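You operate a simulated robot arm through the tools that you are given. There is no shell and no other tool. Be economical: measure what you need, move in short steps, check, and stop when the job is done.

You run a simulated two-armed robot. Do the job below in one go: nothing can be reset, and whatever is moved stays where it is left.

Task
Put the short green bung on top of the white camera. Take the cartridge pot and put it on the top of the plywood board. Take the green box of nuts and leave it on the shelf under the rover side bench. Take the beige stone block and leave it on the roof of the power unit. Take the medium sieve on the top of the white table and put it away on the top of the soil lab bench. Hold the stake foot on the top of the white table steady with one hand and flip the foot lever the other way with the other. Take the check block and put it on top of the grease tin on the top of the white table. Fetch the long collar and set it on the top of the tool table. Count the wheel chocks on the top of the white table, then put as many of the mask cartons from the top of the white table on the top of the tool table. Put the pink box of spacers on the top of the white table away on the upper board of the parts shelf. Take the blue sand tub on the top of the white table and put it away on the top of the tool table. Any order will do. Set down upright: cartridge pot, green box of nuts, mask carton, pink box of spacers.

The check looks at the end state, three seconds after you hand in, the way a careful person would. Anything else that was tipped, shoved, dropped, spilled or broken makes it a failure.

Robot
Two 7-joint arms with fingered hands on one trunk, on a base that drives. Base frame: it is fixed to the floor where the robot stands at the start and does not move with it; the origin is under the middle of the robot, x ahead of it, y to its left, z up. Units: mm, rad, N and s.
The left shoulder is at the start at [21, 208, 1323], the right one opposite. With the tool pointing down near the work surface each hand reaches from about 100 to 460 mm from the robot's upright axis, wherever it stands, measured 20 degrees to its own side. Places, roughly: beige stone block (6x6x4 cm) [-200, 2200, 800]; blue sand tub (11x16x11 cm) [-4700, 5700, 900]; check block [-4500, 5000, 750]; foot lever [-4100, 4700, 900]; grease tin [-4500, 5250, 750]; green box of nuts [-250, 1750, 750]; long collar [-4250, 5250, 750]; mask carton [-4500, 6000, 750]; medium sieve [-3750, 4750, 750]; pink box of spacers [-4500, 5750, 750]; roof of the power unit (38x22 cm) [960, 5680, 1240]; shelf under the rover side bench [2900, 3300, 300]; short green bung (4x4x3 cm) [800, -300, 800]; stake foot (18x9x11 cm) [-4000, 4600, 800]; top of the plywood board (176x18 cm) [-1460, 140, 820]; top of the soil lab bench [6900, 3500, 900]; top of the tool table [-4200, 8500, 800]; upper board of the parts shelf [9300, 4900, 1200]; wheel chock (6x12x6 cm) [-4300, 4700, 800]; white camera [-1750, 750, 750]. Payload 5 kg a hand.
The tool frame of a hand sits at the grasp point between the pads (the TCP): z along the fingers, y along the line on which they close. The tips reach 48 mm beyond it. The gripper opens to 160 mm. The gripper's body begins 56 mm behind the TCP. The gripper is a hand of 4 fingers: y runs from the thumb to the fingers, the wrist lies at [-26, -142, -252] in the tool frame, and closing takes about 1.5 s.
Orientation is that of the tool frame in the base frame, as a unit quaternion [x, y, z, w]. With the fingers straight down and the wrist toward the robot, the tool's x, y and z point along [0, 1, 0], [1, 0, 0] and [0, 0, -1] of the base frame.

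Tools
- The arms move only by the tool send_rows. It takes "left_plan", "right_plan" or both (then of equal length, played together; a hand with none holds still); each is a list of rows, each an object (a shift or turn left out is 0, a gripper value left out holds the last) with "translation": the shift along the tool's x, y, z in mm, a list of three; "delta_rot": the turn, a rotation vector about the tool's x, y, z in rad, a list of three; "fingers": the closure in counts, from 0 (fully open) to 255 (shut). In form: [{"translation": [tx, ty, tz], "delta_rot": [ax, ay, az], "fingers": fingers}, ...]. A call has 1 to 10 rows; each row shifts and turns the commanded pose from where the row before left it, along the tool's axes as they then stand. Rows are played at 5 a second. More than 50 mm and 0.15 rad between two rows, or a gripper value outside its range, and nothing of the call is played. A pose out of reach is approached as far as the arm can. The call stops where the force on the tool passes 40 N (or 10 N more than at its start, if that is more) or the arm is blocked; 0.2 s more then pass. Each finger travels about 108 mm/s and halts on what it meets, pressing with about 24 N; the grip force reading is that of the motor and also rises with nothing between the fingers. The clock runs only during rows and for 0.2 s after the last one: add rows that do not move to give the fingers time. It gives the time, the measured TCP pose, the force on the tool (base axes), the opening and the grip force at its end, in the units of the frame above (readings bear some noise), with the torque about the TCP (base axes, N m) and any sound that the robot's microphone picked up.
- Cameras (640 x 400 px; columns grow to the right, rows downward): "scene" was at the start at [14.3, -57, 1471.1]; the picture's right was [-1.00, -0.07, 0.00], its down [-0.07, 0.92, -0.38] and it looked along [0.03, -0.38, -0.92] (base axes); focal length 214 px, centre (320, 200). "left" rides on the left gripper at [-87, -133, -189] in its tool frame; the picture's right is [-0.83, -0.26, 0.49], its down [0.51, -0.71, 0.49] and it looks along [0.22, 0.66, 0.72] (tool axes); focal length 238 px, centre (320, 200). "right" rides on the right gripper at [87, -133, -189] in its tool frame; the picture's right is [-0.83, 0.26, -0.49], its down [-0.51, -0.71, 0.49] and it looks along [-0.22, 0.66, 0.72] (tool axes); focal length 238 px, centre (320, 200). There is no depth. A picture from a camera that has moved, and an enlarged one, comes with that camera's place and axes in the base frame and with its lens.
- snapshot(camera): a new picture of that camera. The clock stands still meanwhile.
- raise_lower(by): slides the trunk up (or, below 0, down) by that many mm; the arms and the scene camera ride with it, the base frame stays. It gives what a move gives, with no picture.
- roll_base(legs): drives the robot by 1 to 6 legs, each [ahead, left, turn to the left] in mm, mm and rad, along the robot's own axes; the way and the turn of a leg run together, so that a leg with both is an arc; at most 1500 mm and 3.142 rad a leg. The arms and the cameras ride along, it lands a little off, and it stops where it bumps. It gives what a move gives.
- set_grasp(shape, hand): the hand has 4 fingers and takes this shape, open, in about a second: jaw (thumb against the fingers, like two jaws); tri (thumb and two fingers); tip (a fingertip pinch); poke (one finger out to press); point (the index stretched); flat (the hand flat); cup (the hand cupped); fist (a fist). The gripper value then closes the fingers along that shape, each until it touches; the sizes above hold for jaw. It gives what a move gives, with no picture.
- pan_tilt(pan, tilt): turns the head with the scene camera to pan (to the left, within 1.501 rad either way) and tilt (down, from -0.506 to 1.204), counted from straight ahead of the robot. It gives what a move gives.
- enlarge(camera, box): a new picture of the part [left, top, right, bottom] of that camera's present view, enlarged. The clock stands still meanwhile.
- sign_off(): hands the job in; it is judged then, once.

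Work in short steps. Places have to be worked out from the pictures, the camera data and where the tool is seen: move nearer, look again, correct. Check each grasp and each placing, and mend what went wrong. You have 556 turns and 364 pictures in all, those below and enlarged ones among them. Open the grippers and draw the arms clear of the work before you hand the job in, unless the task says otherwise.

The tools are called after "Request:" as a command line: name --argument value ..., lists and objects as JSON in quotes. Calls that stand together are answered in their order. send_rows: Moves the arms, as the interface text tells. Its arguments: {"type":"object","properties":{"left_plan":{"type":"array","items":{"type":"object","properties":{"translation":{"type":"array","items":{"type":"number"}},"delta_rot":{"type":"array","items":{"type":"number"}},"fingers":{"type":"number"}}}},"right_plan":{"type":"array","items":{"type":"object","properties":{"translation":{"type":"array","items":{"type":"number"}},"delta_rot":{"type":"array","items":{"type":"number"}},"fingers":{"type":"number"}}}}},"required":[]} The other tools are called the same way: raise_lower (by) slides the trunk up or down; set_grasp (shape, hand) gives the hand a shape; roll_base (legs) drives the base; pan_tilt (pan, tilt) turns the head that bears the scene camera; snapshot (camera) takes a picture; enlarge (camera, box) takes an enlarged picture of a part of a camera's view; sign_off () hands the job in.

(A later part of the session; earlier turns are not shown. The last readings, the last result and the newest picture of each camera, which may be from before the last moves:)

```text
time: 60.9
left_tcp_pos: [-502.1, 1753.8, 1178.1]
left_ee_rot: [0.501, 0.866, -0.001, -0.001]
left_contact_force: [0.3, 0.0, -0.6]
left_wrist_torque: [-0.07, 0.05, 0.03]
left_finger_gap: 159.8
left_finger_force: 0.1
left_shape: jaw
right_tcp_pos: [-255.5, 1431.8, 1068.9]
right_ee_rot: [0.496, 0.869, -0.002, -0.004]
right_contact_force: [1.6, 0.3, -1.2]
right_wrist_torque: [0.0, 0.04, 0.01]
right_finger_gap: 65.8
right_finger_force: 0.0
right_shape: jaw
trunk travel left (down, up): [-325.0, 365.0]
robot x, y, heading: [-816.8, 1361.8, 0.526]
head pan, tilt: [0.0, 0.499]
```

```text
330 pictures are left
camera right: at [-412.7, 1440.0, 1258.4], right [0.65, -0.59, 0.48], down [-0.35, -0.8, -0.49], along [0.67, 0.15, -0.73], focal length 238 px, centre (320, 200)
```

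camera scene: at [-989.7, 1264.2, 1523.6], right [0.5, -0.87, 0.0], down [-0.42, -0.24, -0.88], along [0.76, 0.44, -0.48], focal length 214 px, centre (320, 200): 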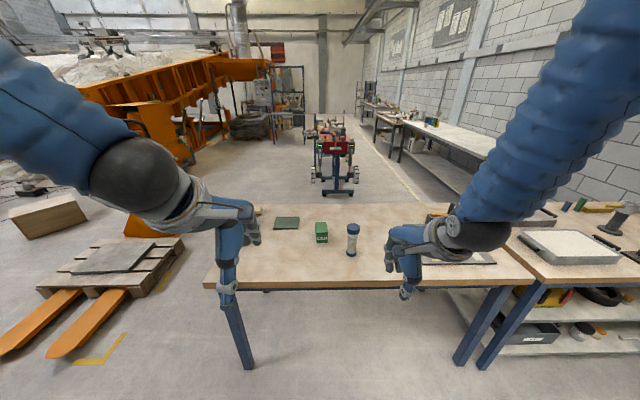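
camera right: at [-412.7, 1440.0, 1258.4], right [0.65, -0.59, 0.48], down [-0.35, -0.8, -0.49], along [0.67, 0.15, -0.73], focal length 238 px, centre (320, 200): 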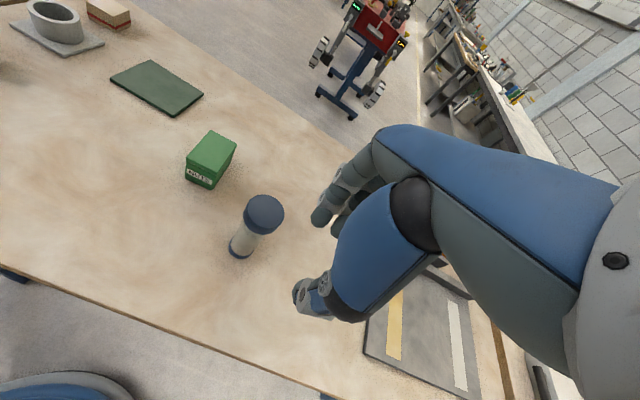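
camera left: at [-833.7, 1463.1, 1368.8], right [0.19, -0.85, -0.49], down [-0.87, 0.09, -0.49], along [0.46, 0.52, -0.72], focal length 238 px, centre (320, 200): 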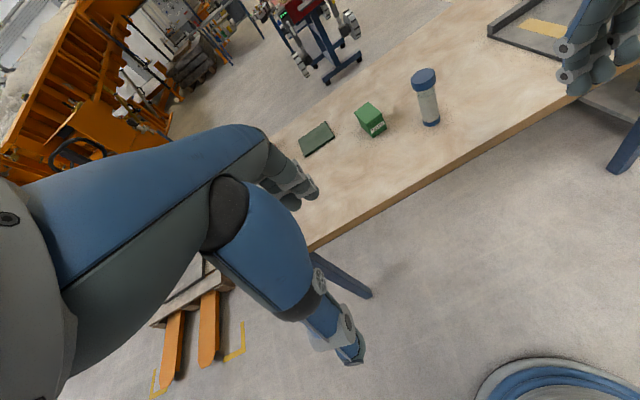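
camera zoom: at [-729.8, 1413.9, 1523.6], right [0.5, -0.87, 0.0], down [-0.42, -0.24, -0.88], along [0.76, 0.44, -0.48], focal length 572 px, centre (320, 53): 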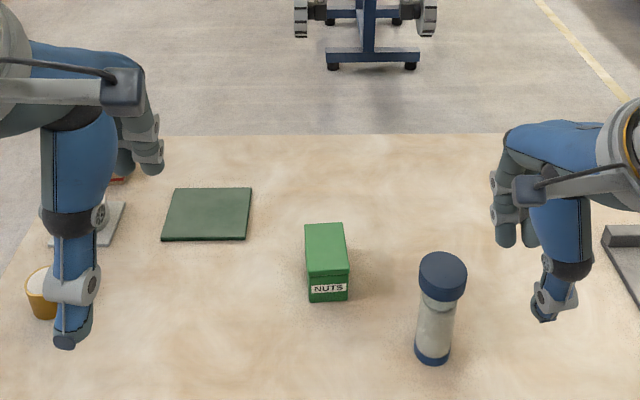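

The box (59 wide, 89 deep, 67 tall) is at ≈(-201,1708); a tall bottle stands right of it, so I use the left hand, turned so it closes sideways. First yaw the left hand 90° while lowering.

Request:
send_rows --left_plan '[{"translation": [0, 0, 10], "delta_rot": [0, 0, 0.15]}, {"translation": [0, 0, 10], "delta_rot": [0, 0, 0.15]}, {"translation": [0, 0, 10], "delta_rot": [0, 0, 0.15]}, {"translation": [0, 0, 10], "delta_rot": [0, 0, 0.15]}, {"translation": [0, 0, 10], "delta_rot": [0, 0, 0.15]}, {"translation": [0, 0, 10], "delta_rot": [0, 0, 0.15]}, {"translation": [0, 0, 10], "delta_rot": [0, 0, 0.15]}, {"translation": [0, 0, 10], "delta_rot": [0, 0, 0.15]}, {"translation": [0, 0, 10], "delta_rot": [0, 0, 0.15]}, {"translation": [0, 0, 10], "delta_rot": [0, 0, 0.15]}]'

Request:
send_rows --left_plan '[{"delta_rot": [0, 0, 0.07]}, {"delta_rot": [0, 0.145, 0]}, {"delta_rot": [0, 0.145, 0]}, {"delta_rot": [0, 0.145, 0]}, {"delta_rot": [0, 0.145, 0]}, {"delta_rot": [0, 0.145, 0]}, {"delta_rot": [0, 0.145, 0]}, {}]'

Request:
snapshot --camera "scene"

```text
time: 63.1
left_tcp_pos: [-503.6, 1755.0, 1078.1]
left_ee_rot: [0.957, 0.291, -0.002, 0.0]
left_contact_force: [0.5, 0.2, -0.4]
left_wrist_torque: [-0.07, 0.04, 0.0]
left_finger_gap: 160.1
left_finger_force: 0.1
left_shape: jaw
right_tcp_pos: [-255.4, 1433.6, 1069.8]
right_ee_rot: [0.495, 0.869, 0.0, -0.004]
right_contact_force: [0.6, 0.6, 0.0]
right_wrist_torque: [-0.06, 0.05, -0.03]
right_finger_gap: 65.5
right_finger_force: 0.0
right_shape: jaw
trunk travel left (down, up): [-325.0, 365.0]
robot x, y, heading: [-817.5, 1360.5, 0.523]
head pan, tilt: [0.0, 0.499]
```

```text
time: 64.9
left_tcp_pos: [-462.0, 1785.9, 1070.9]
left_ee_rot: [0.877, 0.234, 0.405, -0.109]
left_contact_force: [0.0, 0.2, 0.3]
left_wrist_torque: [0.03, 0.03, -0.01]
left_finger_gap: 159.8
left_finger_force: 0.2
left_shape: jaw
left hand out of reach, approached as far as the arm can: row 6, 7
right_tcp_pos: [-256.0, 1431.9, 1070.2]
right_ee_rot: [0.495, 0.869, 0.0, -0.003]
right_contact_force: [-0.4, 0.0, -0.1]
right_wrist_torque: [0.01, 0.0, 0.01]
right_finger_gap: 65.8
right_finger_force: 0.1
right_shape: jaw
trunk travel left (down, up): [-325.0, 365.0]
robot x, y, heading: [-817.6, 1363.9, 0.526]
head pan, tilt: [0.0, 0.499]
```

```text
329 pictures are left
camera scene: at [-731.1, 1413.2, 1523.7], right [0.5, -0.87, 0.0], down [-0.41, -0.24, -0.88], along [0.76, 0.44, -0.48], focal length 214 px, centre (320, 200)
```

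scene: 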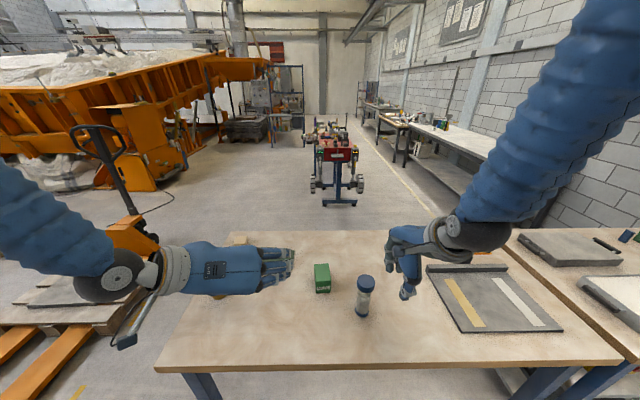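

Left hand is pitched 50° forward. I lower the trunk 130 mm for reach, then slide the left hand to a pre-grasp 120 mm short of the box.

Request:
raise_lower --by -130

Request:
send_rows --left_plan '[{"translation": [10.2, 39.8, 13.9], "fingers": 80}, {"translation": [10.2, 39.8, 13.9]}, {"translation": [10.2, 39.8, 13.9]}, {"translation": [10.2, 39.8, 13.9]}, {"translation": [10.2, 39.8, 13.9]}, {}]'

Request:
snapshot --camera "left"

Request:
enlarge --camera "scene" --box '[200, 180, 440, 330]'

```text
time: 66.5
left_tcp_pos: [-461.6, 1785.6, 941.2]
left_ee_rot: [0.877, 0.234, 0.405, -0.109]
left_contact_force: [-0.7, -0.7, 0.6]
left_wrist_torque: [0.03, 0.0, -0.01]
left_finger_gap: 159.9
left_finger_force: 0.0
left_shape: jaw
right_tcp_pos: [-255.7, 1432.5, 940.2]
right_ee_rot: [0.495, 0.869, -0.001, -0.004]
right_contact_force: [0.2, 0.2, -0.2]
right_wrist_torque: [0.03, -0.02, -0.04]
right_finger_gap: 65.7
right_finger_force: 0.1
right_shape: jaw
trunk travel left (down, up): [-195.0, 495.0]
robot x, y, heading: [-819.5, 1365.9, 0.525]
head pan, tilt: [0.0, 0.499]
```

```text
time: 67.9
left_tcp_pos: [-288.4, 1655.9, 934.4]
left_ee_rot: [0.877, 0.235, 0.406, -0.108]
left_contact_force: [-0.7, -0.2, 0.1]
left_wrist_torque: [0.0, -0.02, -0.05]
left_finger_gap: 110.0
left_finger_force: 0.1
left_shape: jaw
right_tcp_pos: [-256.5, 1433.2, 940.0]
right_ee_rot: [0.495, 0.869, 0.0, -0.003]
right_contact_force: [-1.0, 1.4, 0.3]
right_wrist_torque: [-0.05, -0.03, -0.06]
right_finger_gap: 65.5
right_finger_force: 0.1
right_shape: jaw
trunk travel left (down, up): [-195.0, 495.0]
robot x, y, heading: [-818.0, 1365.3, 0.522]
head pan, tilt: [0.0, 0.499]
```

```text
328 pictures are left
camera left: at [-528.9, 1671.9, 992.6], right [-0.28, 0.14, -0.95], down [0.25, 0.96, 0.07], along [0.93, -0.22, -0.3], focal length 238 px, centre (320, 200)
```

left: 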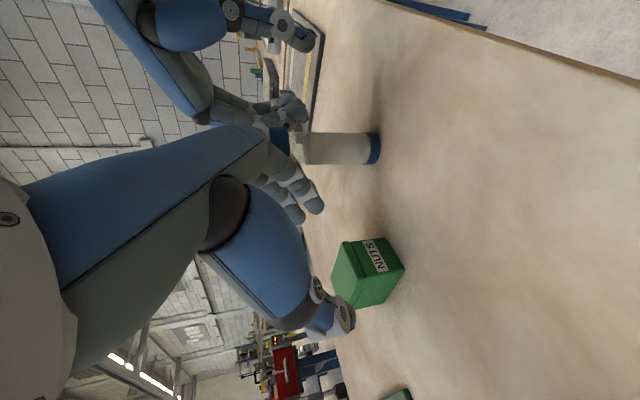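

```text
2.67 times, centred on (320, 255) of scene
camera zoom: at [-731.4, 1414.2, 1393.7], right [0.5, -0.87, 0.0], down [-0.41, -0.24, -0.88], along [0.76, 0.44, -0.48], focal length 572 px, centre (320, 53)
```

zoom: 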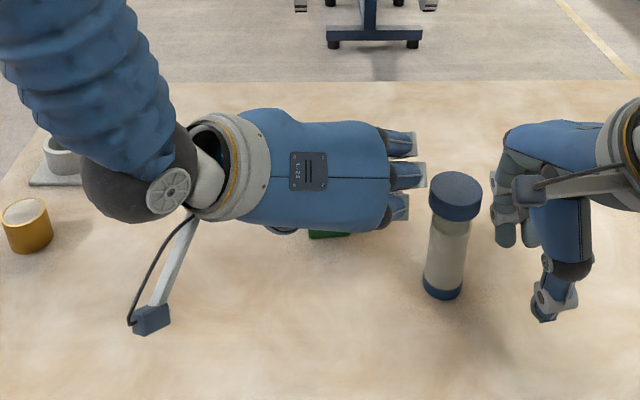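

The hand is lined up with the box; I narrow the gap to ~85 mm (bottle nearby) and advance 60 mm along the fingers.

Request:
send_rows --left_plan '[{"fingers": 120}, {"translation": [0, 0, 20]}, {"translation": [0, 0, 20]}, {"translation": [0, 0, 20]}, {}]'

Request:
snapshot --camera "left"

Request:
enlarge --camera "scene" --box '[200, 180, 440, 330]'

```text
time: 69.1
left_tcp_pos: [-251.2, 1678.9, 895.9]
left_ee_rot: [0.877, 0.234, 0.405, -0.109]
left_contact_force: [-0.2, 0.2, 0.1]
left_wrist_torque: [-0.01, 0.0, -0.01]
left_finger_gap: 85.3
left_finger_force: 0.2
left_shape: jaw
right_tcp_pos: [-256.8, 1432.6, 938.9]
right_ee_rot: [0.495, 0.869, 0.0, -0.003]
right_contact_force: [-0.2, 0.1, -0.4]
right_wrist_torque: [0.01, -0.04, -0.01]
right_finger_gap: 66.0
right_finger_force: 0.0
right_shape: jaw
trunk travel left (down, up): [-195.0, 495.0]
robot x, y, heading: [-816.7, 1361.5, 0.524]
head pan, tilt: [0.0, 0.499]
```

```text
326 pictures are left
camera left: at [-489.8, 1694.3, 953.8], right [-0.28, 0.14, -0.95], down [0.25, 0.96, 0.07], along [0.93, -0.22, -0.3], focal length 238 px, centre (320, 200)
```

left: 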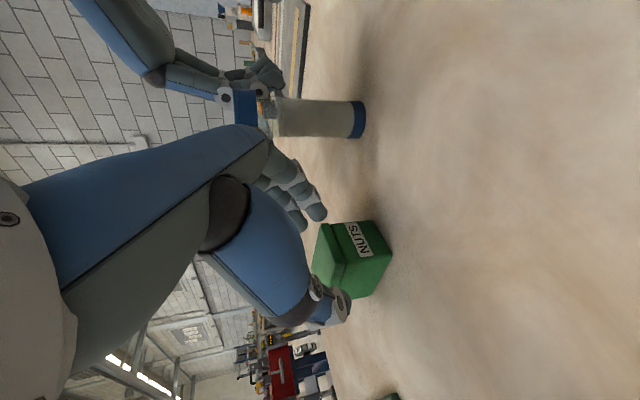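

```text
2.67 times, centred on (320, 255) of scene
camera zoom: at [-731.3, 1413.1, 1393.8], right [0.5, -0.87, 0.0], down [-0.41, -0.24, -0.88], along [0.76, 0.44, -0.48], focal length 572 px, centre (320, 53)
```

zoom: 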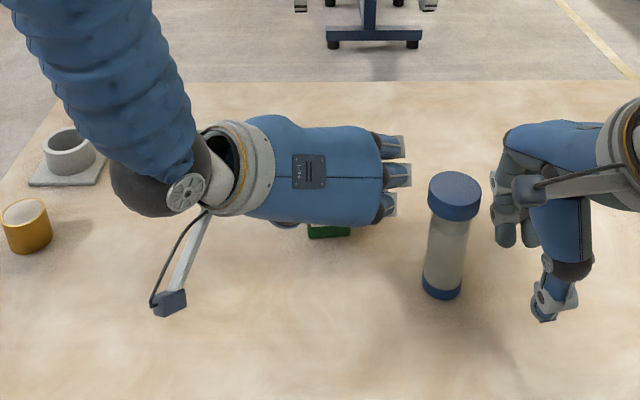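

Clear of bottle and aligned; advance the remaining ~58 mm.

Request:
send_rows --left_plan '[{"translation": [0, 0, 20]}, {"translation": [0, 0, 20]}, {"translation": [0, 0, 16]}, {}]'

Request:
snapshot --camera "left"

```text
time: 70.1
left_tcp_pos: [-212.9, 1700.6, 858.9]
left_ee_rot: [0.877, 0.234, 0.405, -0.109]
left_contact_force: [0.4, 0.4, -0.2]
left_wrist_torque: [0.0, 0.03, 0.01]
left_finger_gap: 85.4
left_finger_force: 0.1
left_shape: jaw
right_tcp_pos: [-256.2, 1432.1, 938.3]
right_ee_rot: [0.495, 0.869, 0.0, -0.003]
right_contact_force: [-0.5, -0.2, 0.0]
right_wrist_torque: [0.02, -0.01, -0.03]
right_finger_gap: 65.6
right_finger_force: 0.0
right_shape: jaw
trunk travel left (down, up): [-195.0, 495.0]
robot x, y, heading: [-819.1, 1361.3, 0.523]
head pan, tilt: [0.0, 0.499]
```

```text
324 pictures are left
camera left: at [-452.1, 1716.2, 916.8], right [-0.28, 0.14, -0.95], down [0.25, 0.96, 0.07], along [0.93, -0.22, -0.3], focal length 238 px, centre (320, 200)
```

left: 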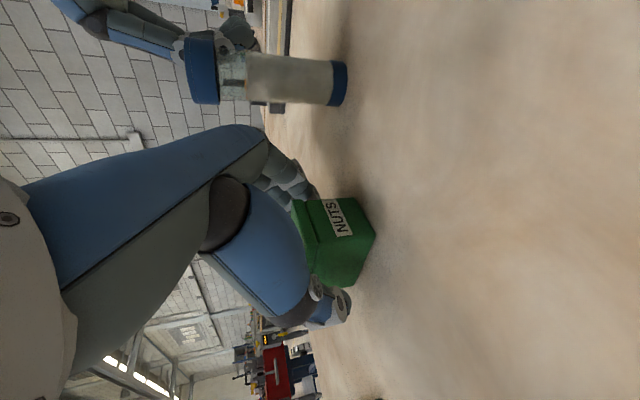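

Box is between thumb and fingers. Lower ~10 mm and close.

Request:
send_rows --left_plan '[{"translation": [-7.6, 0, 6.5]}, {"fingers": 255}, {}, {}, {}, {}, {}]'

Request:
snapshot --camera "left"

```text
time: 71.7
left_tcp_pos: [-211.3, 1700.4, 849.5]
left_ee_rot: [0.878, 0.234, 0.404, -0.109]
left_contact_force: [0.9, 0.2, 0.7]
left_wrist_torque: [0.08, -0.02, -0.05]
left_finger_gap: 52.6
left_finger_force: 24.1
left_shape: jaw
right_tcp_pos: [-257.2, 1432.0, 939.2]
right_ee_rot: [0.495, 0.869, 0.0, -0.003]
right_contact_force: [0.0, 0.3, -0.5]
right_wrist_torque: [-0.01, 0.0, -0.01]
right_finger_gap: 65.5
right_finger_force: 0.1
right_shape: jaw
trunk travel left (down, up): [-195.0, 495.0]
robot x, y, heading: [-816.9, 1362.5, 0.521]
head pan, tilt: [0.0, 0.499]
```

```text
323 pictures are left
camera left: at [-451.6, 1716.2, 905.8], right [-0.28, 0.14, -0.95], down [0.25, 0.96, 0.07], along [0.93, -0.22, -0.3], focal length 238 px, centre (320, 200)
```

left: 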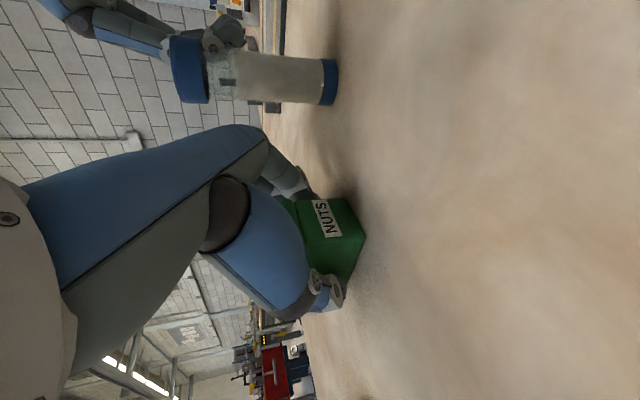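

Gripped. Lift with the trunk and check.

Request:
raise_lower --by 180

Request:
snapshot --camera "left"

Request:
snapshot --camera "scene"

```text
time: 73.7
left_tcp_pos: [-212.4, 1700.5, 1027.4]
left_ee_rot: [0.877, 0.235, 0.406, -0.109]
left_contact_force: [-0.3, 0.4, -3.0]
left_wrist_torque: [-0.01, -0.01, -0.01]
left_finger_gap: 52.8
left_finger_force: 24.1
left_shape: jaw
right_tcp_pos: [-256.5, 1432.1, 1119.0]
right_ee_rot: [0.494, 0.869, 0.0, -0.004]
right_contact_force: [-0.5, 0.5, 0.1]
right_wrist_torque: [-0.02, -0.01, -0.02]
right_finger_gap: 65.7
right_finger_force: 0.1
right_shape: jaw
trunk travel left (down, up): [-375.0, 315.0]
robot x, y, heading: [-820.0, 1363.2, 0.522]
head pan, tilt: [0.0, 0.499]
```

```text
322 pictures are left
camera left: at [-451.6, 1716.3, 1085.2], right [-0.28, 0.14, -0.95], down [0.25, 0.96, 0.07], along [0.93, -0.22, -0.3], focal length 238 px, centre (320, 200)
```

left: 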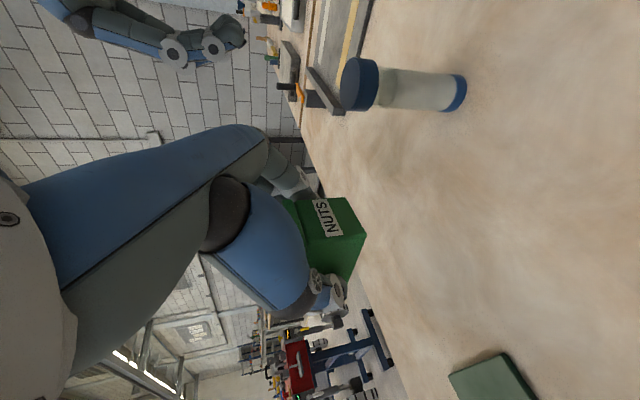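

```text
321 pictures are left
camera scene: at [-730.1, 1413.5, 1573.4], right [0.5, -0.87, 0.0], down [-0.42, -0.24, -0.88], along [0.76, 0.44, -0.48], focal length 214 px, centre (320, 200)
```

scene: 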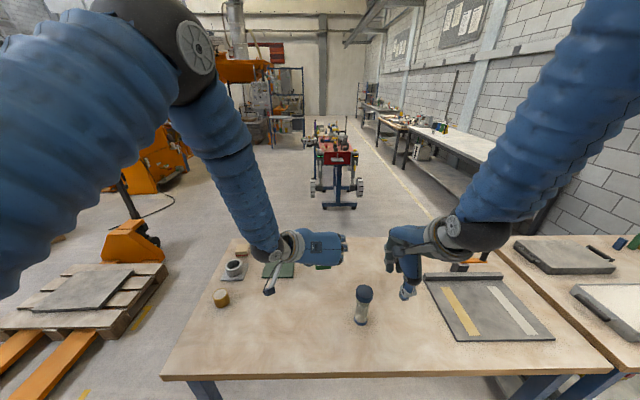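

Box held. Zoom on the left table end: the yellow pot, ring and beige block.

Request:
enlarge --camera "scene" --box '[180, 220, 300, 320]'

```text
4.00 times, centred on (240, 270) of scene
camera zoom: at [-730.1, 1413.5, 1573.4], right [0.5, -0.87, 0.0], down [-0.42, -0.24, -0.88], along [0.76, 0.44, -0.48], focal length 858 px, centre (640, -80)
```

zoom: 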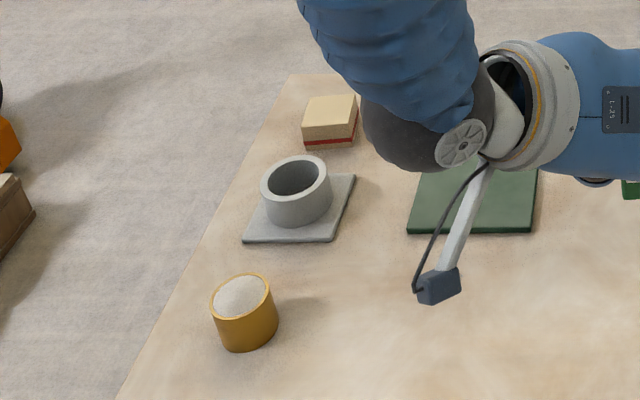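

Block at ≈(-200,2180), near the table's left end. I drive around to the left end: back off, strafe left, go ahead, turn right.

Request:
roll_base --legs '[[-300, 0, 0], [0, 960, 0], [1430, 0, 0], [0, 0, -1.571]]'

Request:
pan_tilt --pan -0.2 --tilt 0.7

Request:
snapshot --camera "scene"

Request:
snapshot --camera "right"

```text
time: 91.0
left_tcp_pos: [-4.4, 2150.8, 1028.8]
left_ee_rot: [0.778, -0.468, 0.36, 0.215]
left_contact_force: [-0.1, 0.5, -2.5]
left_wrist_torque: [0.01, 0.01, 0.03]
left_finger_gap: 52.7
left_finger_force: 23.7
left_shape: jaw
right_tcp_pos: [-270.7, 2204.1, 1119.8]
right_ee_rot: [0.969, 0.248, 0.002, -0.003]
right_contact_force: [1.1, 0.3, 0.3]
right_wrist_torque: [0.01, -0.01, 0.01]
right_finger_gap: 65.7
right_finger_force: 0.0
right_shape: jaw
trunk travel left (down, up): [-375.0, 315.0]
robot x, y, heading: [-316.3, 2772.1, -1.087]
head pan, tilt: [0.0, 0.499]
```

```text
time: 91.8
left_tcp_pos: [-3.5, 2152.1, 1028.1]
left_ee_rot: [0.778, -0.468, 0.359, 0.215]
left_contact_force: [0.1, -0.3, -2.2]
left_wrist_torque: [0.02, 0.04, 0.0]
left_finger_gap: 52.9
left_finger_force: 24.0
left_shape: jaw
right_tcp_pos: [-269.5, 2204.7, 1120.0]
right_ee_rot: [0.969, 0.247, 0.002, -0.003]
right_contact_force: [-0.2, 0.2, -0.2]
right_wrist_torque: [-0.02, 0.01, 0.0]
right_finger_gap: 65.7
right_finger_force: 0.0
right_shape: jaw
trunk travel left (down, up): [-375.0, 315.0]
robot x, y, heading: [-324.5, 2770.7, -1.087]
head pan, tilt: [-0.201, 0.7]
```

```text
319 pictures are left
camera scene: at [-292.4, 2678.9, 1556.0], right [-0.96, -0.28, 0.0], down [-0.18, 0.62, -0.77], along [0.22, -0.73, -0.64], focal length 214 px, centre (320, 200)
```

scene: 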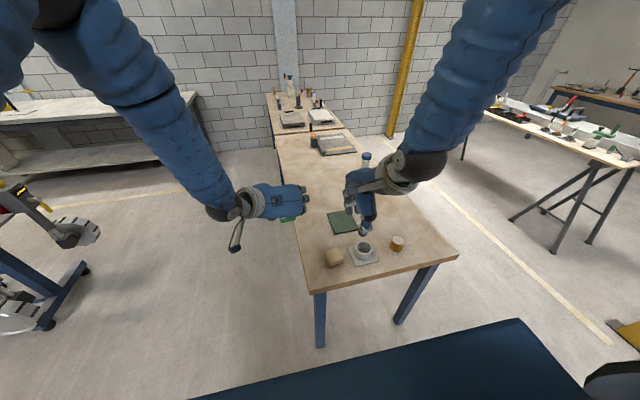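

```text
318 pictures are left
camera right: at [-258.4, 2362.8, 1308.6], right [-0.61, -0.63, 0.48], down [-0.78, 0.38, -0.49], along [0.13, -0.68, -0.73], focal length 238 px, centre (320, 200)
```

right: 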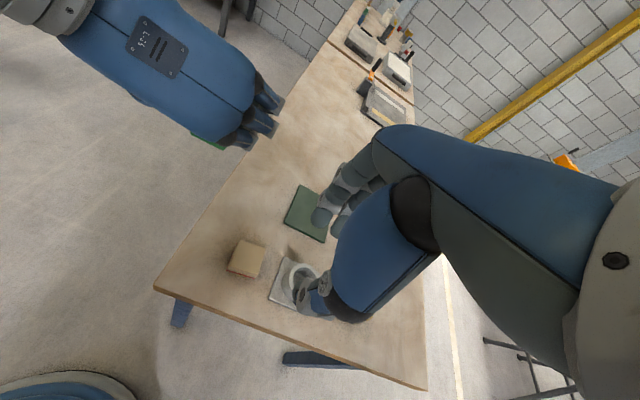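

Block at (-198,2180). I move the right hand over it (opening ~100) and lower to z≈900.

Request:
send_rows --right_plan '[{"translation": [26, 27.5, 0], "fingers": 95}, {"translation": [26, 27.5, 0]}, {"translation": [0, 0, 44]}, {"translation": [0, 0, 44]}, {"translation": [0, 0, 44]}, {"translation": [0, 0, 44]}, {"translation": [0, 0, 44]}, {}]'

Request:
snapshot --camera "right"

```text
time: 93.5
left_tcp_pos: [-4.4, 2152.8, 1028.2]
left_ee_rot: [0.777, -0.469, 0.359, 0.216]
left_contact_force: [0.4, 0.5, -2.2]
left_wrist_torque: [0.02, 0.01, -0.01]
left_finger_gap: 52.7
left_finger_force: 24.5
left_shape: jaw
right_tcp_pos: [-199.1, 2184.0, 899.4]
right_ee_rot: [0.969, 0.248, 0.002, -0.003]
right_contact_force: [0.1, 0.6, -0.4]
right_wrist_torque: [-0.04, -0.01, -0.02]
right_finger_gap: 100.2
right_finger_force: 0.1
right_shape: jaw
trunk travel left (down, up): [-375.0, 315.0]
robot x, y, heading: [-317.5, 2770.4, -1.087]
head pan, tilt: [-0.201, 0.7]
```

```text
317 pictures are left
camera right: at [-186.7, 2342.1, 1089.6], right [-0.61, -0.63, 0.48], down [-0.78, 0.38, -0.49], along [0.13, -0.68, -0.73], focal length 238 px, centre (320, 200)
```

right: 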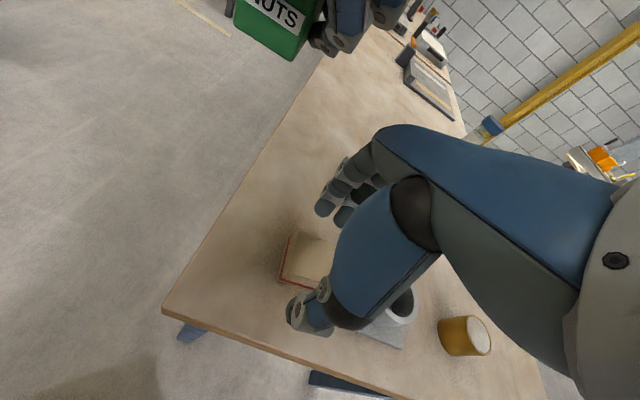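

Aligned over block. Descend to z≈855 and close.

Request:
send_rows --right_plan '[{"translation": [0, 3, 20]}, {"translation": [0, 0, 15]}, {"translation": [0, 0, 9]}, {"fingers": 255}, {}, {}, {}, {}, {}]'

Request:
snapshot --camera "right"

```text
time: 95.5
left_tcp_pos: [-4.0, 2151.3, 1026.8]
left_ee_rot: [0.778, -0.468, 0.36, 0.216]
left_contact_force: [0.2, -0.1, -3.1]
left_wrist_torque: [0.02, 0.02, -0.01]
left_finger_gap: 52.6
left_finger_force: 23.7
left_shape: jaw
right_tcp_pos: [-195.4, 2181.8, 855.7]
right_ee_rot: [0.969, 0.247, 0.001, -0.003]
right_contact_force: [-0.1, 0.0, 0.3]
right_wrist_torque: [0.01, -0.02, -0.01]
right_finger_gap: 55.0
right_finger_force: 23.9
right_shape: jaw
trunk travel left (down, up): [-375.0, 315.0]
robot x, y, heading: [-319.2, 2773.0, -1.086]
head pan, tilt: [-0.201, 0.7]
```

```text
316 pictures are left
camera right: at [-184.0, 2338.9, 1045.0], right [-0.61, -0.63, 0.48], down [-0.78, 0.38, -0.49], along [0.13, -0.67, -0.73], focal length 238 px, centre (320, 200)
```

right: 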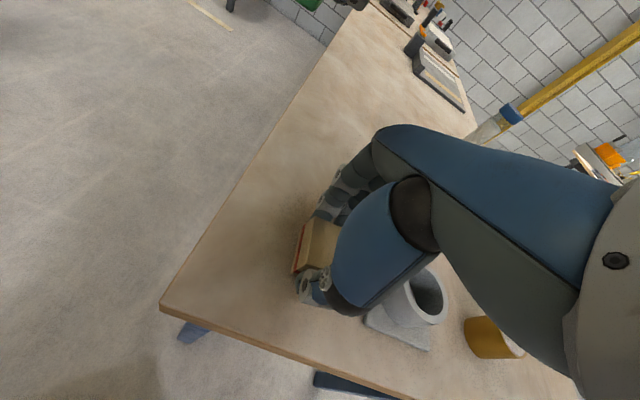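

Gripped (gap 55). Lift it, back off a little and look ahead toward the rover side bench.

Request:
send_rows --right_plan '[{"translation": [0, 0, -15]}, {"translation": [0, 0, -45]}, {"translation": [0, 0, -45]}, {"translation": [0, 0, -45]}, {"translation": [0, 0, -45]}, {}]'

Request:
snapshot --camera "right"

Request:
roll_base --legs '[[-100, 0, 0], [0, 0, 1.65]]'

Request:
pan_tilt --pan 0 --tilt 0.3

Request:
snapshot --camera "scene"

```text
time: 97.0
left_tcp_pos: [-3.8, 2150.0, 1026.1]
left_ee_rot: [0.778, -0.469, 0.359, 0.215]
left_contact_force: [0.4, -0.9, -2.5]
left_wrist_torque: [0.04, 0.02, -0.04]
left_finger_gap: 52.6
left_finger_force: 24.1
left_shape: jaw
right_tcp_pos: [-194.3, 2179.0, 1049.9]
right_ee_rot: [0.969, 0.248, 0.002, -0.004]
right_contact_force: [-0.2, -0.1, -3.2]
right_wrist_torque: [0.06, -0.01, 0.0]
right_finger_gap: 54.7
right_finger_force: 24.0
right_shape: jaw
trunk travel left (down, up): [-375.0, 315.0]
robot x, y, heading: [-322.7, 2770.6, -1.085]
head pan, tilt: [-0.201, 0.7]
```

```text
315 pictures are left
camera right: at [-182.6, 2336.3, 1238.5], right [-0.61, -0.63, 0.48], down [-0.78, 0.38, -0.49], along [0.13, -0.67, -0.73], focal length 238 px, centre (320, 200)
```

right: 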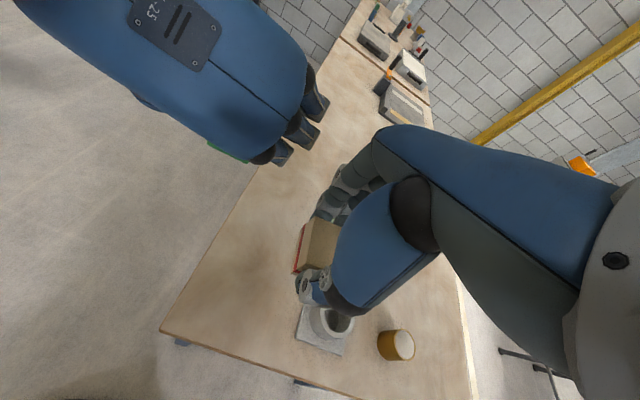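

```text
time: 102.1
left_tcp_pos: [215.0, 3234.3, 1027.4]
left_ee_rot: [0.869, 0.263, 0.4, -0.123]
left_contact_force: [-0.5, -0.4, -1.9]
left_wrist_torque: [-0.02, 0.05, -0.02]
left_finger_gap: 52.7
left_finger_force: 24.4
left_shape: jaw
right_tcp_pos: [205.3, 3041.2, 1049.8]
right_ee_rot: [0.465, 0.885, -0.001, -0.004]
right_contact_force: [-0.3, 0.4, -2.7]
right_wrist_torque: [-0.01, 0.04, -0.02]
right_finger_gap: 54.8
right_finger_force: 23.8
right_shape: jaw
trunk travel left (down, up): [-375.0, 315.0]
robot x, y, heading: [-370.7, 2859.3, 0.594]
head pan, tilt: [-0.201, 0.7]
```

```text
time: 103.0
left_tcp_pos: [215.5, 3234.2, 1027.8]
left_ee_rot: [0.869, 0.262, 0.401, -0.122]
left_contact_force: [-0.3, 0.2, -2.0]
left_wrist_torque: [-0.04, 0.0, 0.0]
left_finger_gap: 52.5
left_finger_force: 24.0
left_shape: jaw
right_tcp_pos: [207.1, 3041.3, 1049.9]
right_ee_rot: [0.466, 0.885, -0.001, -0.004]
right_contact_force: [-0.5, -1.2, -2.9]
right_wrist_torque: [0.02, 0.02, 0.0]
right_finger_gap: 55.0
right_finger_force: 24.1
right_shape: jaw
trunk travel left (down, up): [-375.0, 315.0]
robot x, y, heading: [-370.0, 2859.4, 0.588]
head pan, tilt: [0.0, 0.3]
```

```text
314 pictures are left
camera scene: at [-280.8, 2914.4, 1591.9], right [0.56, -0.83, 0.0], down [-0.25, -0.17, -0.95], along [0.79, 0.53, -0.3], focal length 214 px, centre (320, 200)
```

scene: 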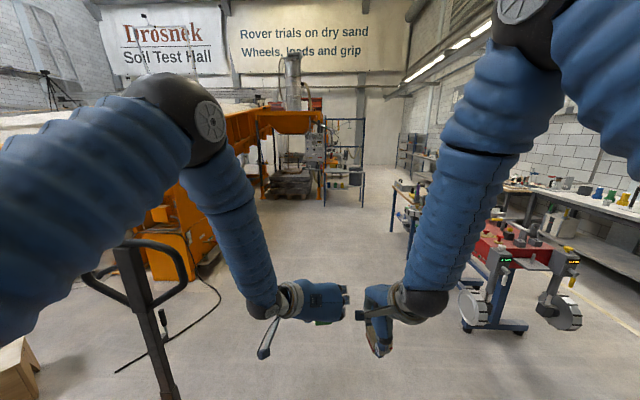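

Drive ahead past the pallet truck and look right for the rover side bench.

Request:
roll_base --legs '[[1300, -120, 0], [600, 0, 0]]'

Request:
pan_tilt --pan -0.7 --tilt 0.35

Request:
snapshot --camera "scene"

```text
time: 112.7
left_tcp_pos: [1875.5, 4203.5, 1027.8]
left_ee_rot: [0.869, 0.263, 0.402, -0.123]
left_contact_force: [-0.9, 0.4, -2.7]
left_wrist_torque: [-0.03, 0.03, -0.02]
left_finger_gap: 52.6
left_finger_force: 24.2
left_shape: jaw
right_tcp_pos: [1869.3, 4011.8, 1048.4]
right_ee_rot: [0.466, 0.885, 0.0, -0.003]
right_contact_force: [1.6, 0.4, -4.2]
right_wrist_torque: [0.01, 0.05, 0.03]
right_finger_gap: 54.6
right_finger_force: 24.1
right_shape: jaw
trunk travel left (down, up): [-375.0, 315.0]
robot x, y, heading: [1293.6, 3823.8, 0.592]
head pan, tilt: [0.0, 0.3]
```

```text
time: 113.7
left_tcp_pos: [1877.8, 4204.2, 1027.4]
left_ee_rot: [0.869, 0.263, 0.401, -0.123]
left_contact_force: [0.0, -0.3, -2.8]
left_wrist_torque: [-0.03, 0.04, 0.0]
left_finger_gap: 52.7
left_finger_force: 24.2
left_shape: jaw
right_tcp_pos: [1868.7, 4010.5, 1050.3]
right_ee_rot: [0.465, 0.885, -0.001, -0.003]
right_contact_force: [0.0, 0.4, -2.1]
right_wrist_torque: [0.0, 0.01, 0.0]
right_finger_gap: 54.8
right_finger_force: 24.3
right_shape: jaw
trunk travel left (down, up): [-375.0, 315.0]
robot x, y, heading: [1290.8, 3821.6, 0.591]
head pan, tilt: [-0.7, 0.351]
```

```text
313 pictures are left
camera scene: at [1396.0, 3822.5, 1587.3], right [-0.11, -0.99, 0.0], down [-0.34, 0.04, -0.94], along [0.93, -0.1, -0.34], focal length 214 px, centre (320, 200)
```

scene: 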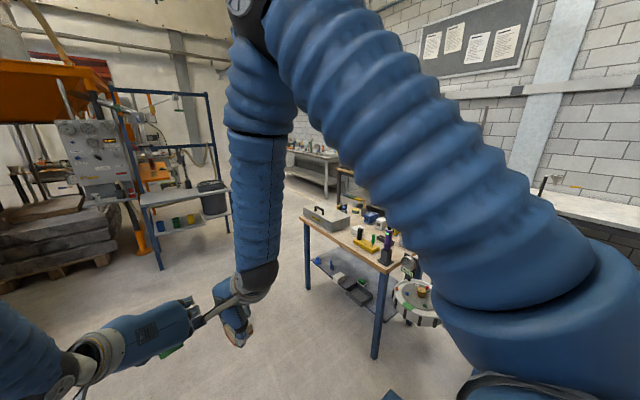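

The blue-legged rover side bench with its shelf is visible. Zoom in.

Request:
enlarge --camera "scene" --box '[280, 180, 460, 360]'

```text
2.22 times, centred on (370, 270) of scene
camera zoom: at [1396.0, 3822.5, 1587.3], right [-0.11, -0.99, 0.0], down [-0.34, 0.04, -0.94], along [0.93, -0.1, -0.34], focal length 477 px, centre (209, 44)
```

zoom: 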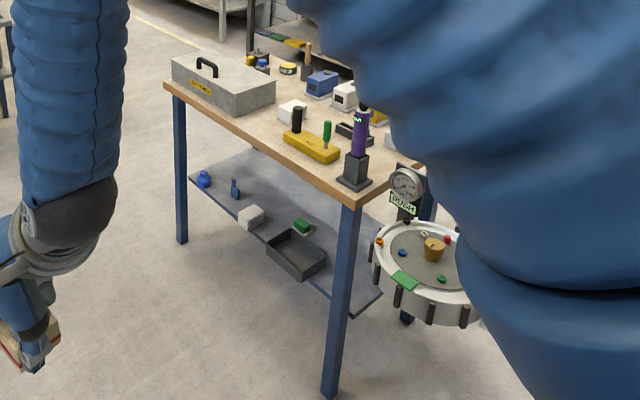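

I turn to face the rover bench, strafe along it keeping distance, then look at the shelf.

Request:
roll_base --legs '[[0, 0, -1.638], [0, 1130, 0]]'

Request:
pan_tilt --pan 0.0 --tilt 0.6

Request:
snapshot --camera "scene"

```text
time: 123.5
left_tcp_pos: [2611.7, 3791.5, 1028.3]
left_ee_rot: [0.785, -0.455, 0.363, 0.21]
left_contact_force: [-0.8, -0.6, -2.2]
left_wrist_torque: [-0.01, 0.03, -0.01]
left_finger_gap: 52.7
left_finger_force: 24.0
left_shape: jaw
right_tcp_pos: [2420.3, 3812.5, 1049.3]
right_ee_rot: [0.964, 0.264, 0.001, -0.003]
right_contact_force: [1.4, 0.1, -2.7]
right_wrist_torque: [0.02, 0.01, 0.02]
right_finger_gap: 54.4
right_finger_force: 23.5
right_shape: jaw
trunk travel left (down, up): [-375.0, 315.0]
robot x, y, heading: [2273.1, 4399.1, -1.049]
head pan, tilt: [-0.7, 0.351]
```

```text
time: 124.5
left_tcp_pos: [2611.8, 3789.6, 1027.1]
left_ee_rot: [0.786, -0.455, 0.363, 0.209]
left_contact_force: [-0.2, -0.3, -2.3]
left_wrist_torque: [-0.01, 0.04, 0.02]
left_finger_gap: 52.7
left_finger_force: 24.1
left_shape: jaw
right_tcp_pos: [2419.4, 3811.7, 1048.7]
right_ee_rot: [0.964, 0.264, 0.002, -0.003]
right_contact_force: [-0.3, -0.2, -3.1]
right_wrist_torque: [0.05, 0.03, -0.03]
right_finger_gap: 54.5
right_finger_force: 24.0
right_shape: jaw
trunk travel left (down, up): [-375.0, 315.0]
robot x, y, heading: [2276.3, 4398.4, -1.05]
head pan, tilt: [0.0, 0.6]
```

```text
311 pictures are left
camera scene: at [2323.3, 4311.2, 1564.5], right [-0.87, -0.5, 0.0], down [-0.28, 0.49, -0.82], along [0.41, -0.72, -0.57], focal length 214 px, centre (320, 200)
```

scene: 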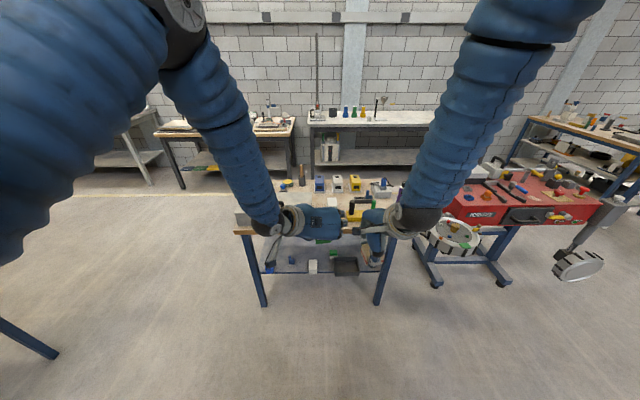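

I tuck the right hand back and to the side so the trunk can go down freely, then view the shelf.

Request:
send_rows --right_plan '[{"translation": [-28, -36, 0]}, {"translation": [-28, -36, 0]}, {"translation": [-28, -36, 0]}, {"translation": [-28, -36, 0]}, {"translation": [-28, -36, 0]}, {"translation": [-28, -36, 0]}, {"translation": [-28, -36, 0]}, {}]'

Request:
raise_lower --by -200

Request:
snapshot --camera "scene"

```text
time: 126.3
left_tcp_pos: [2612.9, 3789.7, 1026.9]
left_ee_rot: [0.786, -0.455, 0.362, 0.209]
left_contact_force: [0.7, 0.2, -3.6]
left_wrist_torque: [-0.01, 0.07, -0.04]
left_finger_gap: 52.4
left_finger_force: 23.8
left_shape: jaw
right_tcp_pos: [2165.8, 3810.6, 1017.7]
right_ee_rot: [0.964, 0.265, 0.002, -0.004]
right_contact_force: [1.0, 0.1, -2.5]
right_wrist_torque: [0.03, 0.11, -0.05]
right_finger_gap: 54.4
right_finger_force: 24.3
right_shape: jaw
right hand out of reach, approached as far as the arm can: row 3, 4, 5, 6, 7
trunk travel left (down, up): [-375.0, 315.0]
robot x, y, heading: [2273.7, 4393.3, -1.048]
head pan, tilt: [0.0, 0.6]
```

```text
time: 128.5
left_tcp_pos: [2610.7, 3789.5, 828.1]
left_ee_rot: [0.785, -0.455, 0.363, 0.21]
left_contact_force: [0.4, 0.4, -2.9]
left_wrist_torque: [0.02, 0.04, 0.0]
left_finger_gap: 52.4
left_finger_force: 24.3
left_shape: jaw
right_tcp_pos: [2165.2, 3811.2, 818.7]
right_ee_rot: [0.964, 0.264, 0.003, -0.003]
right_contact_force: [0.4, 0.0, -1.8]
right_wrist_torque: [0.04, -0.03, 0.02]
right_finger_gap: 54.4
right_finger_force: 23.9
right_shape: jaw
trunk travel left (down, up): [-175.0, 515.0]
robot x, y, heading: [2274.4, 4397.5, -1.049]
head pan, tilt: [0.0, 0.6]
```

```text
310 pictures are left
camera scene: at [2323.0, 4311.5, 1364.7], right [-0.87, -0.5, 0.0], down [-0.28, 0.49, -0.82], along [0.41, -0.71, -0.57], focal length 214 px, centre (320, 200)
```

scene: 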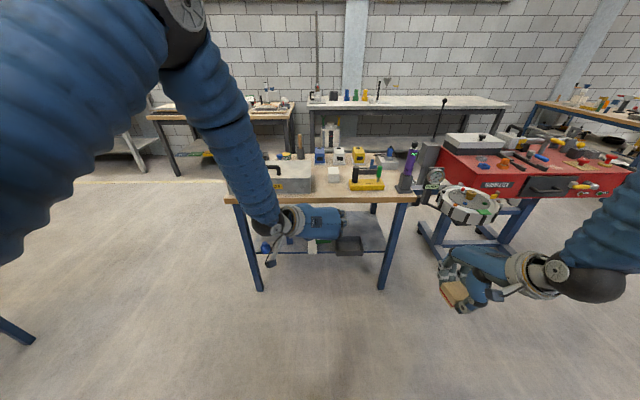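

The right hand sits too far out; bring it lower and close to the body.

Request:
send_rows --right_plan '[{"translation": [15, -20, 40]}, {"translation": [15, -20, 40]}, {"translation": [15, -30, 30]}, {"translation": [15, -35, 30]}, {"translation": [15, -40, 20]}, {"translation": [10, -40, 20]}, {"translation": [10, -40, 20]}, {"translation": [0, -30, 10]}, {}]'

Request:
pan_tilt --pan -0.15 --tilt 0.75

Request:
snapshot --camera "scene"

```text
time: 130.5
left_tcp_pos: [2611.4, 3790.7, 827.6]
left_ee_rot: [0.785, -0.456, 0.363, 0.21]
left_contact_force: [-0.4, -0.4, -2.1]
left_wrist_torque: [0.0, 0.0, 0.0]
left_finger_gap: 52.7
left_finger_force: 24.0
left_shape: jaw
right_tcp_pos: [2122.3, 4057.6, 585.2]
right_ee_rot: [0.964, 0.265, 0.004, -0.004]
right_contact_force: [0.1, 0.9, -3.1]
right_wrist_torque: [0.09, -0.01, 0.0]
right_finger_gap: 54.3
right_finger_force: 23.8
right_shape: jaw
right hand out of reach, approached as far as the arm can: row 1, 3, 4, 5, 6
trunk travel left (down, up): [-175.0, 515.0]
robot x, y, heading: [2271.9, 4398.2, -1.048]
head pan, tilt: [0.0, 0.6]
```

```text
time: 131.2
left_tcp_pos: [2610.5, 3789.9, 827.9]
left_ee_rot: [0.785, -0.456, 0.363, 0.21]
left_contact_force: [1.1, -0.2, -1.9]
left_wrist_torque: [0.01, 0.01, 0.0]
left_finger_gap: 52.7
left_finger_force: 24.7
left_shape: jaw
right_tcp_pos: [2121.3, 4056.5, 585.0]
right_ee_rot: [0.964, 0.265, 0.002, -0.004]
right_contact_force: [0.5, 0.1, -3.1]
right_wrist_torque: [0.05, 0.01, 0.0]
right_finger_gap: 54.2
right_finger_force: 24.5
right_shape: jaw
trunk travel left (down, up): [-175.0, 515.0]
robot x, y, heading: [2272.3, 4398.7, -1.045]
head pan, tilt: [-0.15, 0.75]
```

```text
309 pictures are left
camera scene: at [2309.1, 4310.9, 1351.7], right [-0.93, -0.36, 0.0], down [-0.25, 0.64, -0.73], along [0.27, -0.68, -0.68], focal length 214 px, centre (320, 200)
```

scene: 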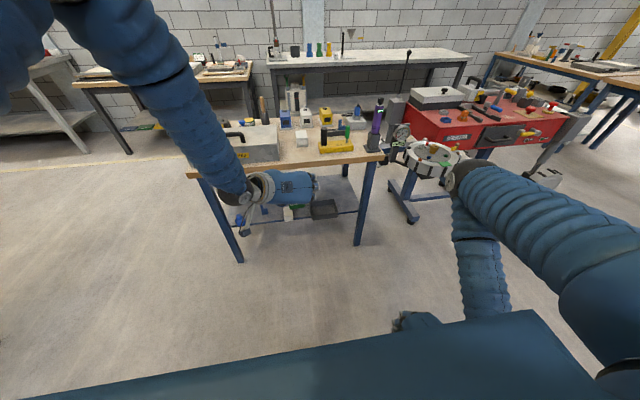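

Right hand is tucked. Lower the trunk fully and lower the left hand, then look at the shelf from both cameras.

Request:
raise_lower --by -175

Request:
pan_tilt --pan 0.0 --tilt 0.5

Request:
enlarge --camera "scene" --box '[200, 140, 440, 290]'

Request:
snapshot --camera "left"

```text
time: 133.2
left_tcp_pos: [2611.2, 3790.7, 653.6]
left_ee_rot: [0.785, -0.456, 0.363, 0.21]
left_contact_force: [-0.3, 0.5, -1.6]
left_wrist_torque: [0.04, 0.03, -0.02]
left_finger_gap: 52.6
left_finger_force: 24.0
left_shape: jaw
right_tcp_pos: [2121.4, 4057.6, 410.3]
right_ee_rot: [0.964, 0.265, 0.003, -0.003]
right_contact_force: [0.3, -0.5, -3.0]
right_wrist_torque: [0.0, -0.01, -0.02]
right_finger_gap: 54.2
right_finger_force: 23.9
right_shape: jaw
trunk travel left (down, up): [0.0, 690.0]
robot x, y, heading: [2272.7, 4395.7, -1.05]
head pan, tilt: [-0.15, 0.75]
```

```text
time: 133.9
left_tcp_pos: [2610.8, 3791.6, 652.0]
left_ee_rot: [0.785, -0.456, 0.364, 0.21]
left_contact_force: [0.7, 1.2, -3.0]
left_wrist_torque: [0.04, 0.03, 0.02]
left_finger_gap: 52.3
left_finger_force: 23.9
left_shape: jaw
right_tcp_pos: [2121.5, 4056.6, 409.7]
right_ee_rot: [0.964, 0.265, 0.002, -0.004]
right_contact_force: [0.0, -0.3, -2.6]
right_wrist_torque: [0.05, -0.04, 0.0]
right_finger_gap: 54.4
right_finger_force: 24.1
right_shape: jaw
trunk travel left (down, up): [0.0, 690.0]
robot x, y, heading: [2271.2, 4397.9, -1.05]
head pan, tilt: [0.0, 0.499]
```

```text
2.67 times, centred on (320, 215) of scene
camera zoom: at [2324.2, 4309.3, 1198.6], right [-0.87, -0.5, 0.0], down [-0.24, 0.42, -0.88], along [0.44, -0.76, -0.48], focal length 572 px, centre (320, 160)
```

zoom: 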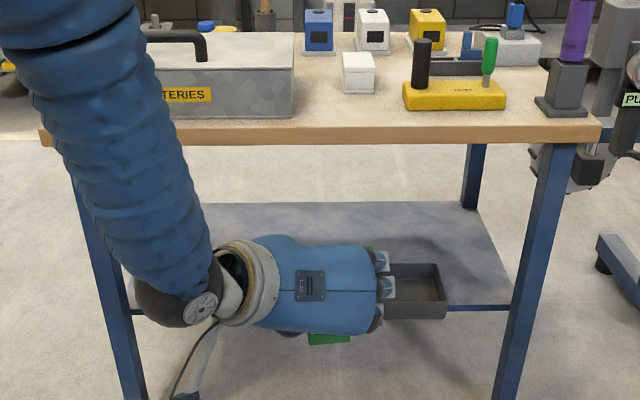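

```text
307 pictures are left
camera left: at [2626.7, 4030.3, 710.6], right [0.14, 0.28, -0.95], down [0.96, -0.26, 0.07], along [-0.23, -0.93, -0.3], focal length 238 px, centre (320, 200)
```

left: 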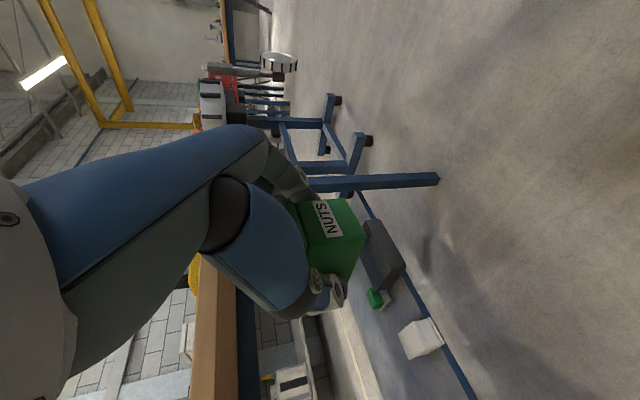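

The shelf's front is crowded; its left end/back area looks free, so I'll approach from the bench's left end. Strafe left, turn right to face along the bench.

Request:
roll_base --legs '[[0, 950, 0], [0, 0, -1.571]]'

Request:
pan_tilt --pan 0.7 --tilt 0.4

Request:
snapshot --camera "scene"

```text
time: 142.6
left_tcp_pos: [2484.3, 4517.6, 653.0]
left_ee_rot: [-0.235, 0.877, -0.11, -0.404]
left_contact_force: [0.1, 0.1, -2.7]
left_wrist_torque: [0.06, -0.03, 0.01]
left_finger_gap: 52.6
left_finger_force: 23.7
left_shape: jaw
right_tcp_pos: [2749.4, 5008.9, 408.7]
right_ee_rot: [0.87, -0.493, 0.005, -0.001]
right_contact_force: [0.4, -0.2, -2.9]
right_wrist_torque: [0.01, -0.01, 0.01]
right_finger_gap: 53.9
right_finger_force: 24.0
right_shape: jaw
trunk travel left (down, up): [0.0, 690.0]
robot x, y, heading: [3086.5, 4859.2, -2.615]
head pan, tilt: [0.0, 0.499]
```

```text
time: 143.7
left_tcp_pos: [2484.4, 4517.8, 652.3]
left_ee_rot: [-0.236, 0.877, -0.11, -0.405]
left_contact_force: [0.7, -0.7, -3.4]
left_wrist_torque: [0.03, -0.01, 0.01]
left_finger_gap: 52.5
left_finger_force: 24.0
left_shape: jaw
right_tcp_pos: [2747.5, 5010.9, 409.6]
right_ee_rot: [0.87, -0.493, 0.005, -0.001]
right_contact_force: [0.6, 0.7, -3.8]
right_wrist_torque: [-0.03, -0.02, -0.02]
right_finger_gap: 54.5
right_finger_force: 23.9
right_shape: jaw
trunk travel left (down, up): [0.0, 690.0]
robot x, y, heading: [3089.2, 4859.0, -2.612]
head pan, tilt: [0.7, 0.4]
```

```text
306 pictures are left
camera scene: at [3048.3, 4767.7, 1207.8], right [-0.94, 0.34, 0.0], down [0.13, 0.37, -0.92], along [-0.31, -0.87, -0.39], focal length 214 px, centre (320, 200)
```

scene: 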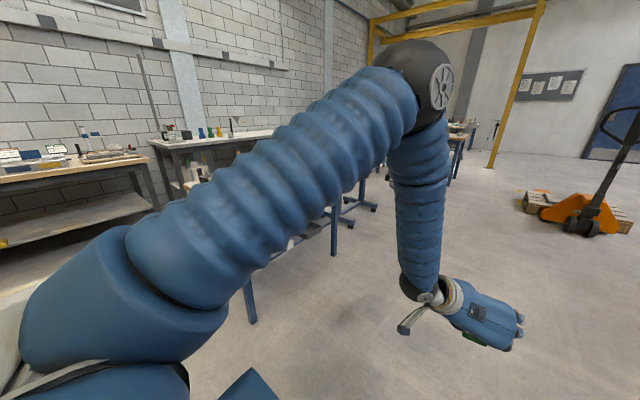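

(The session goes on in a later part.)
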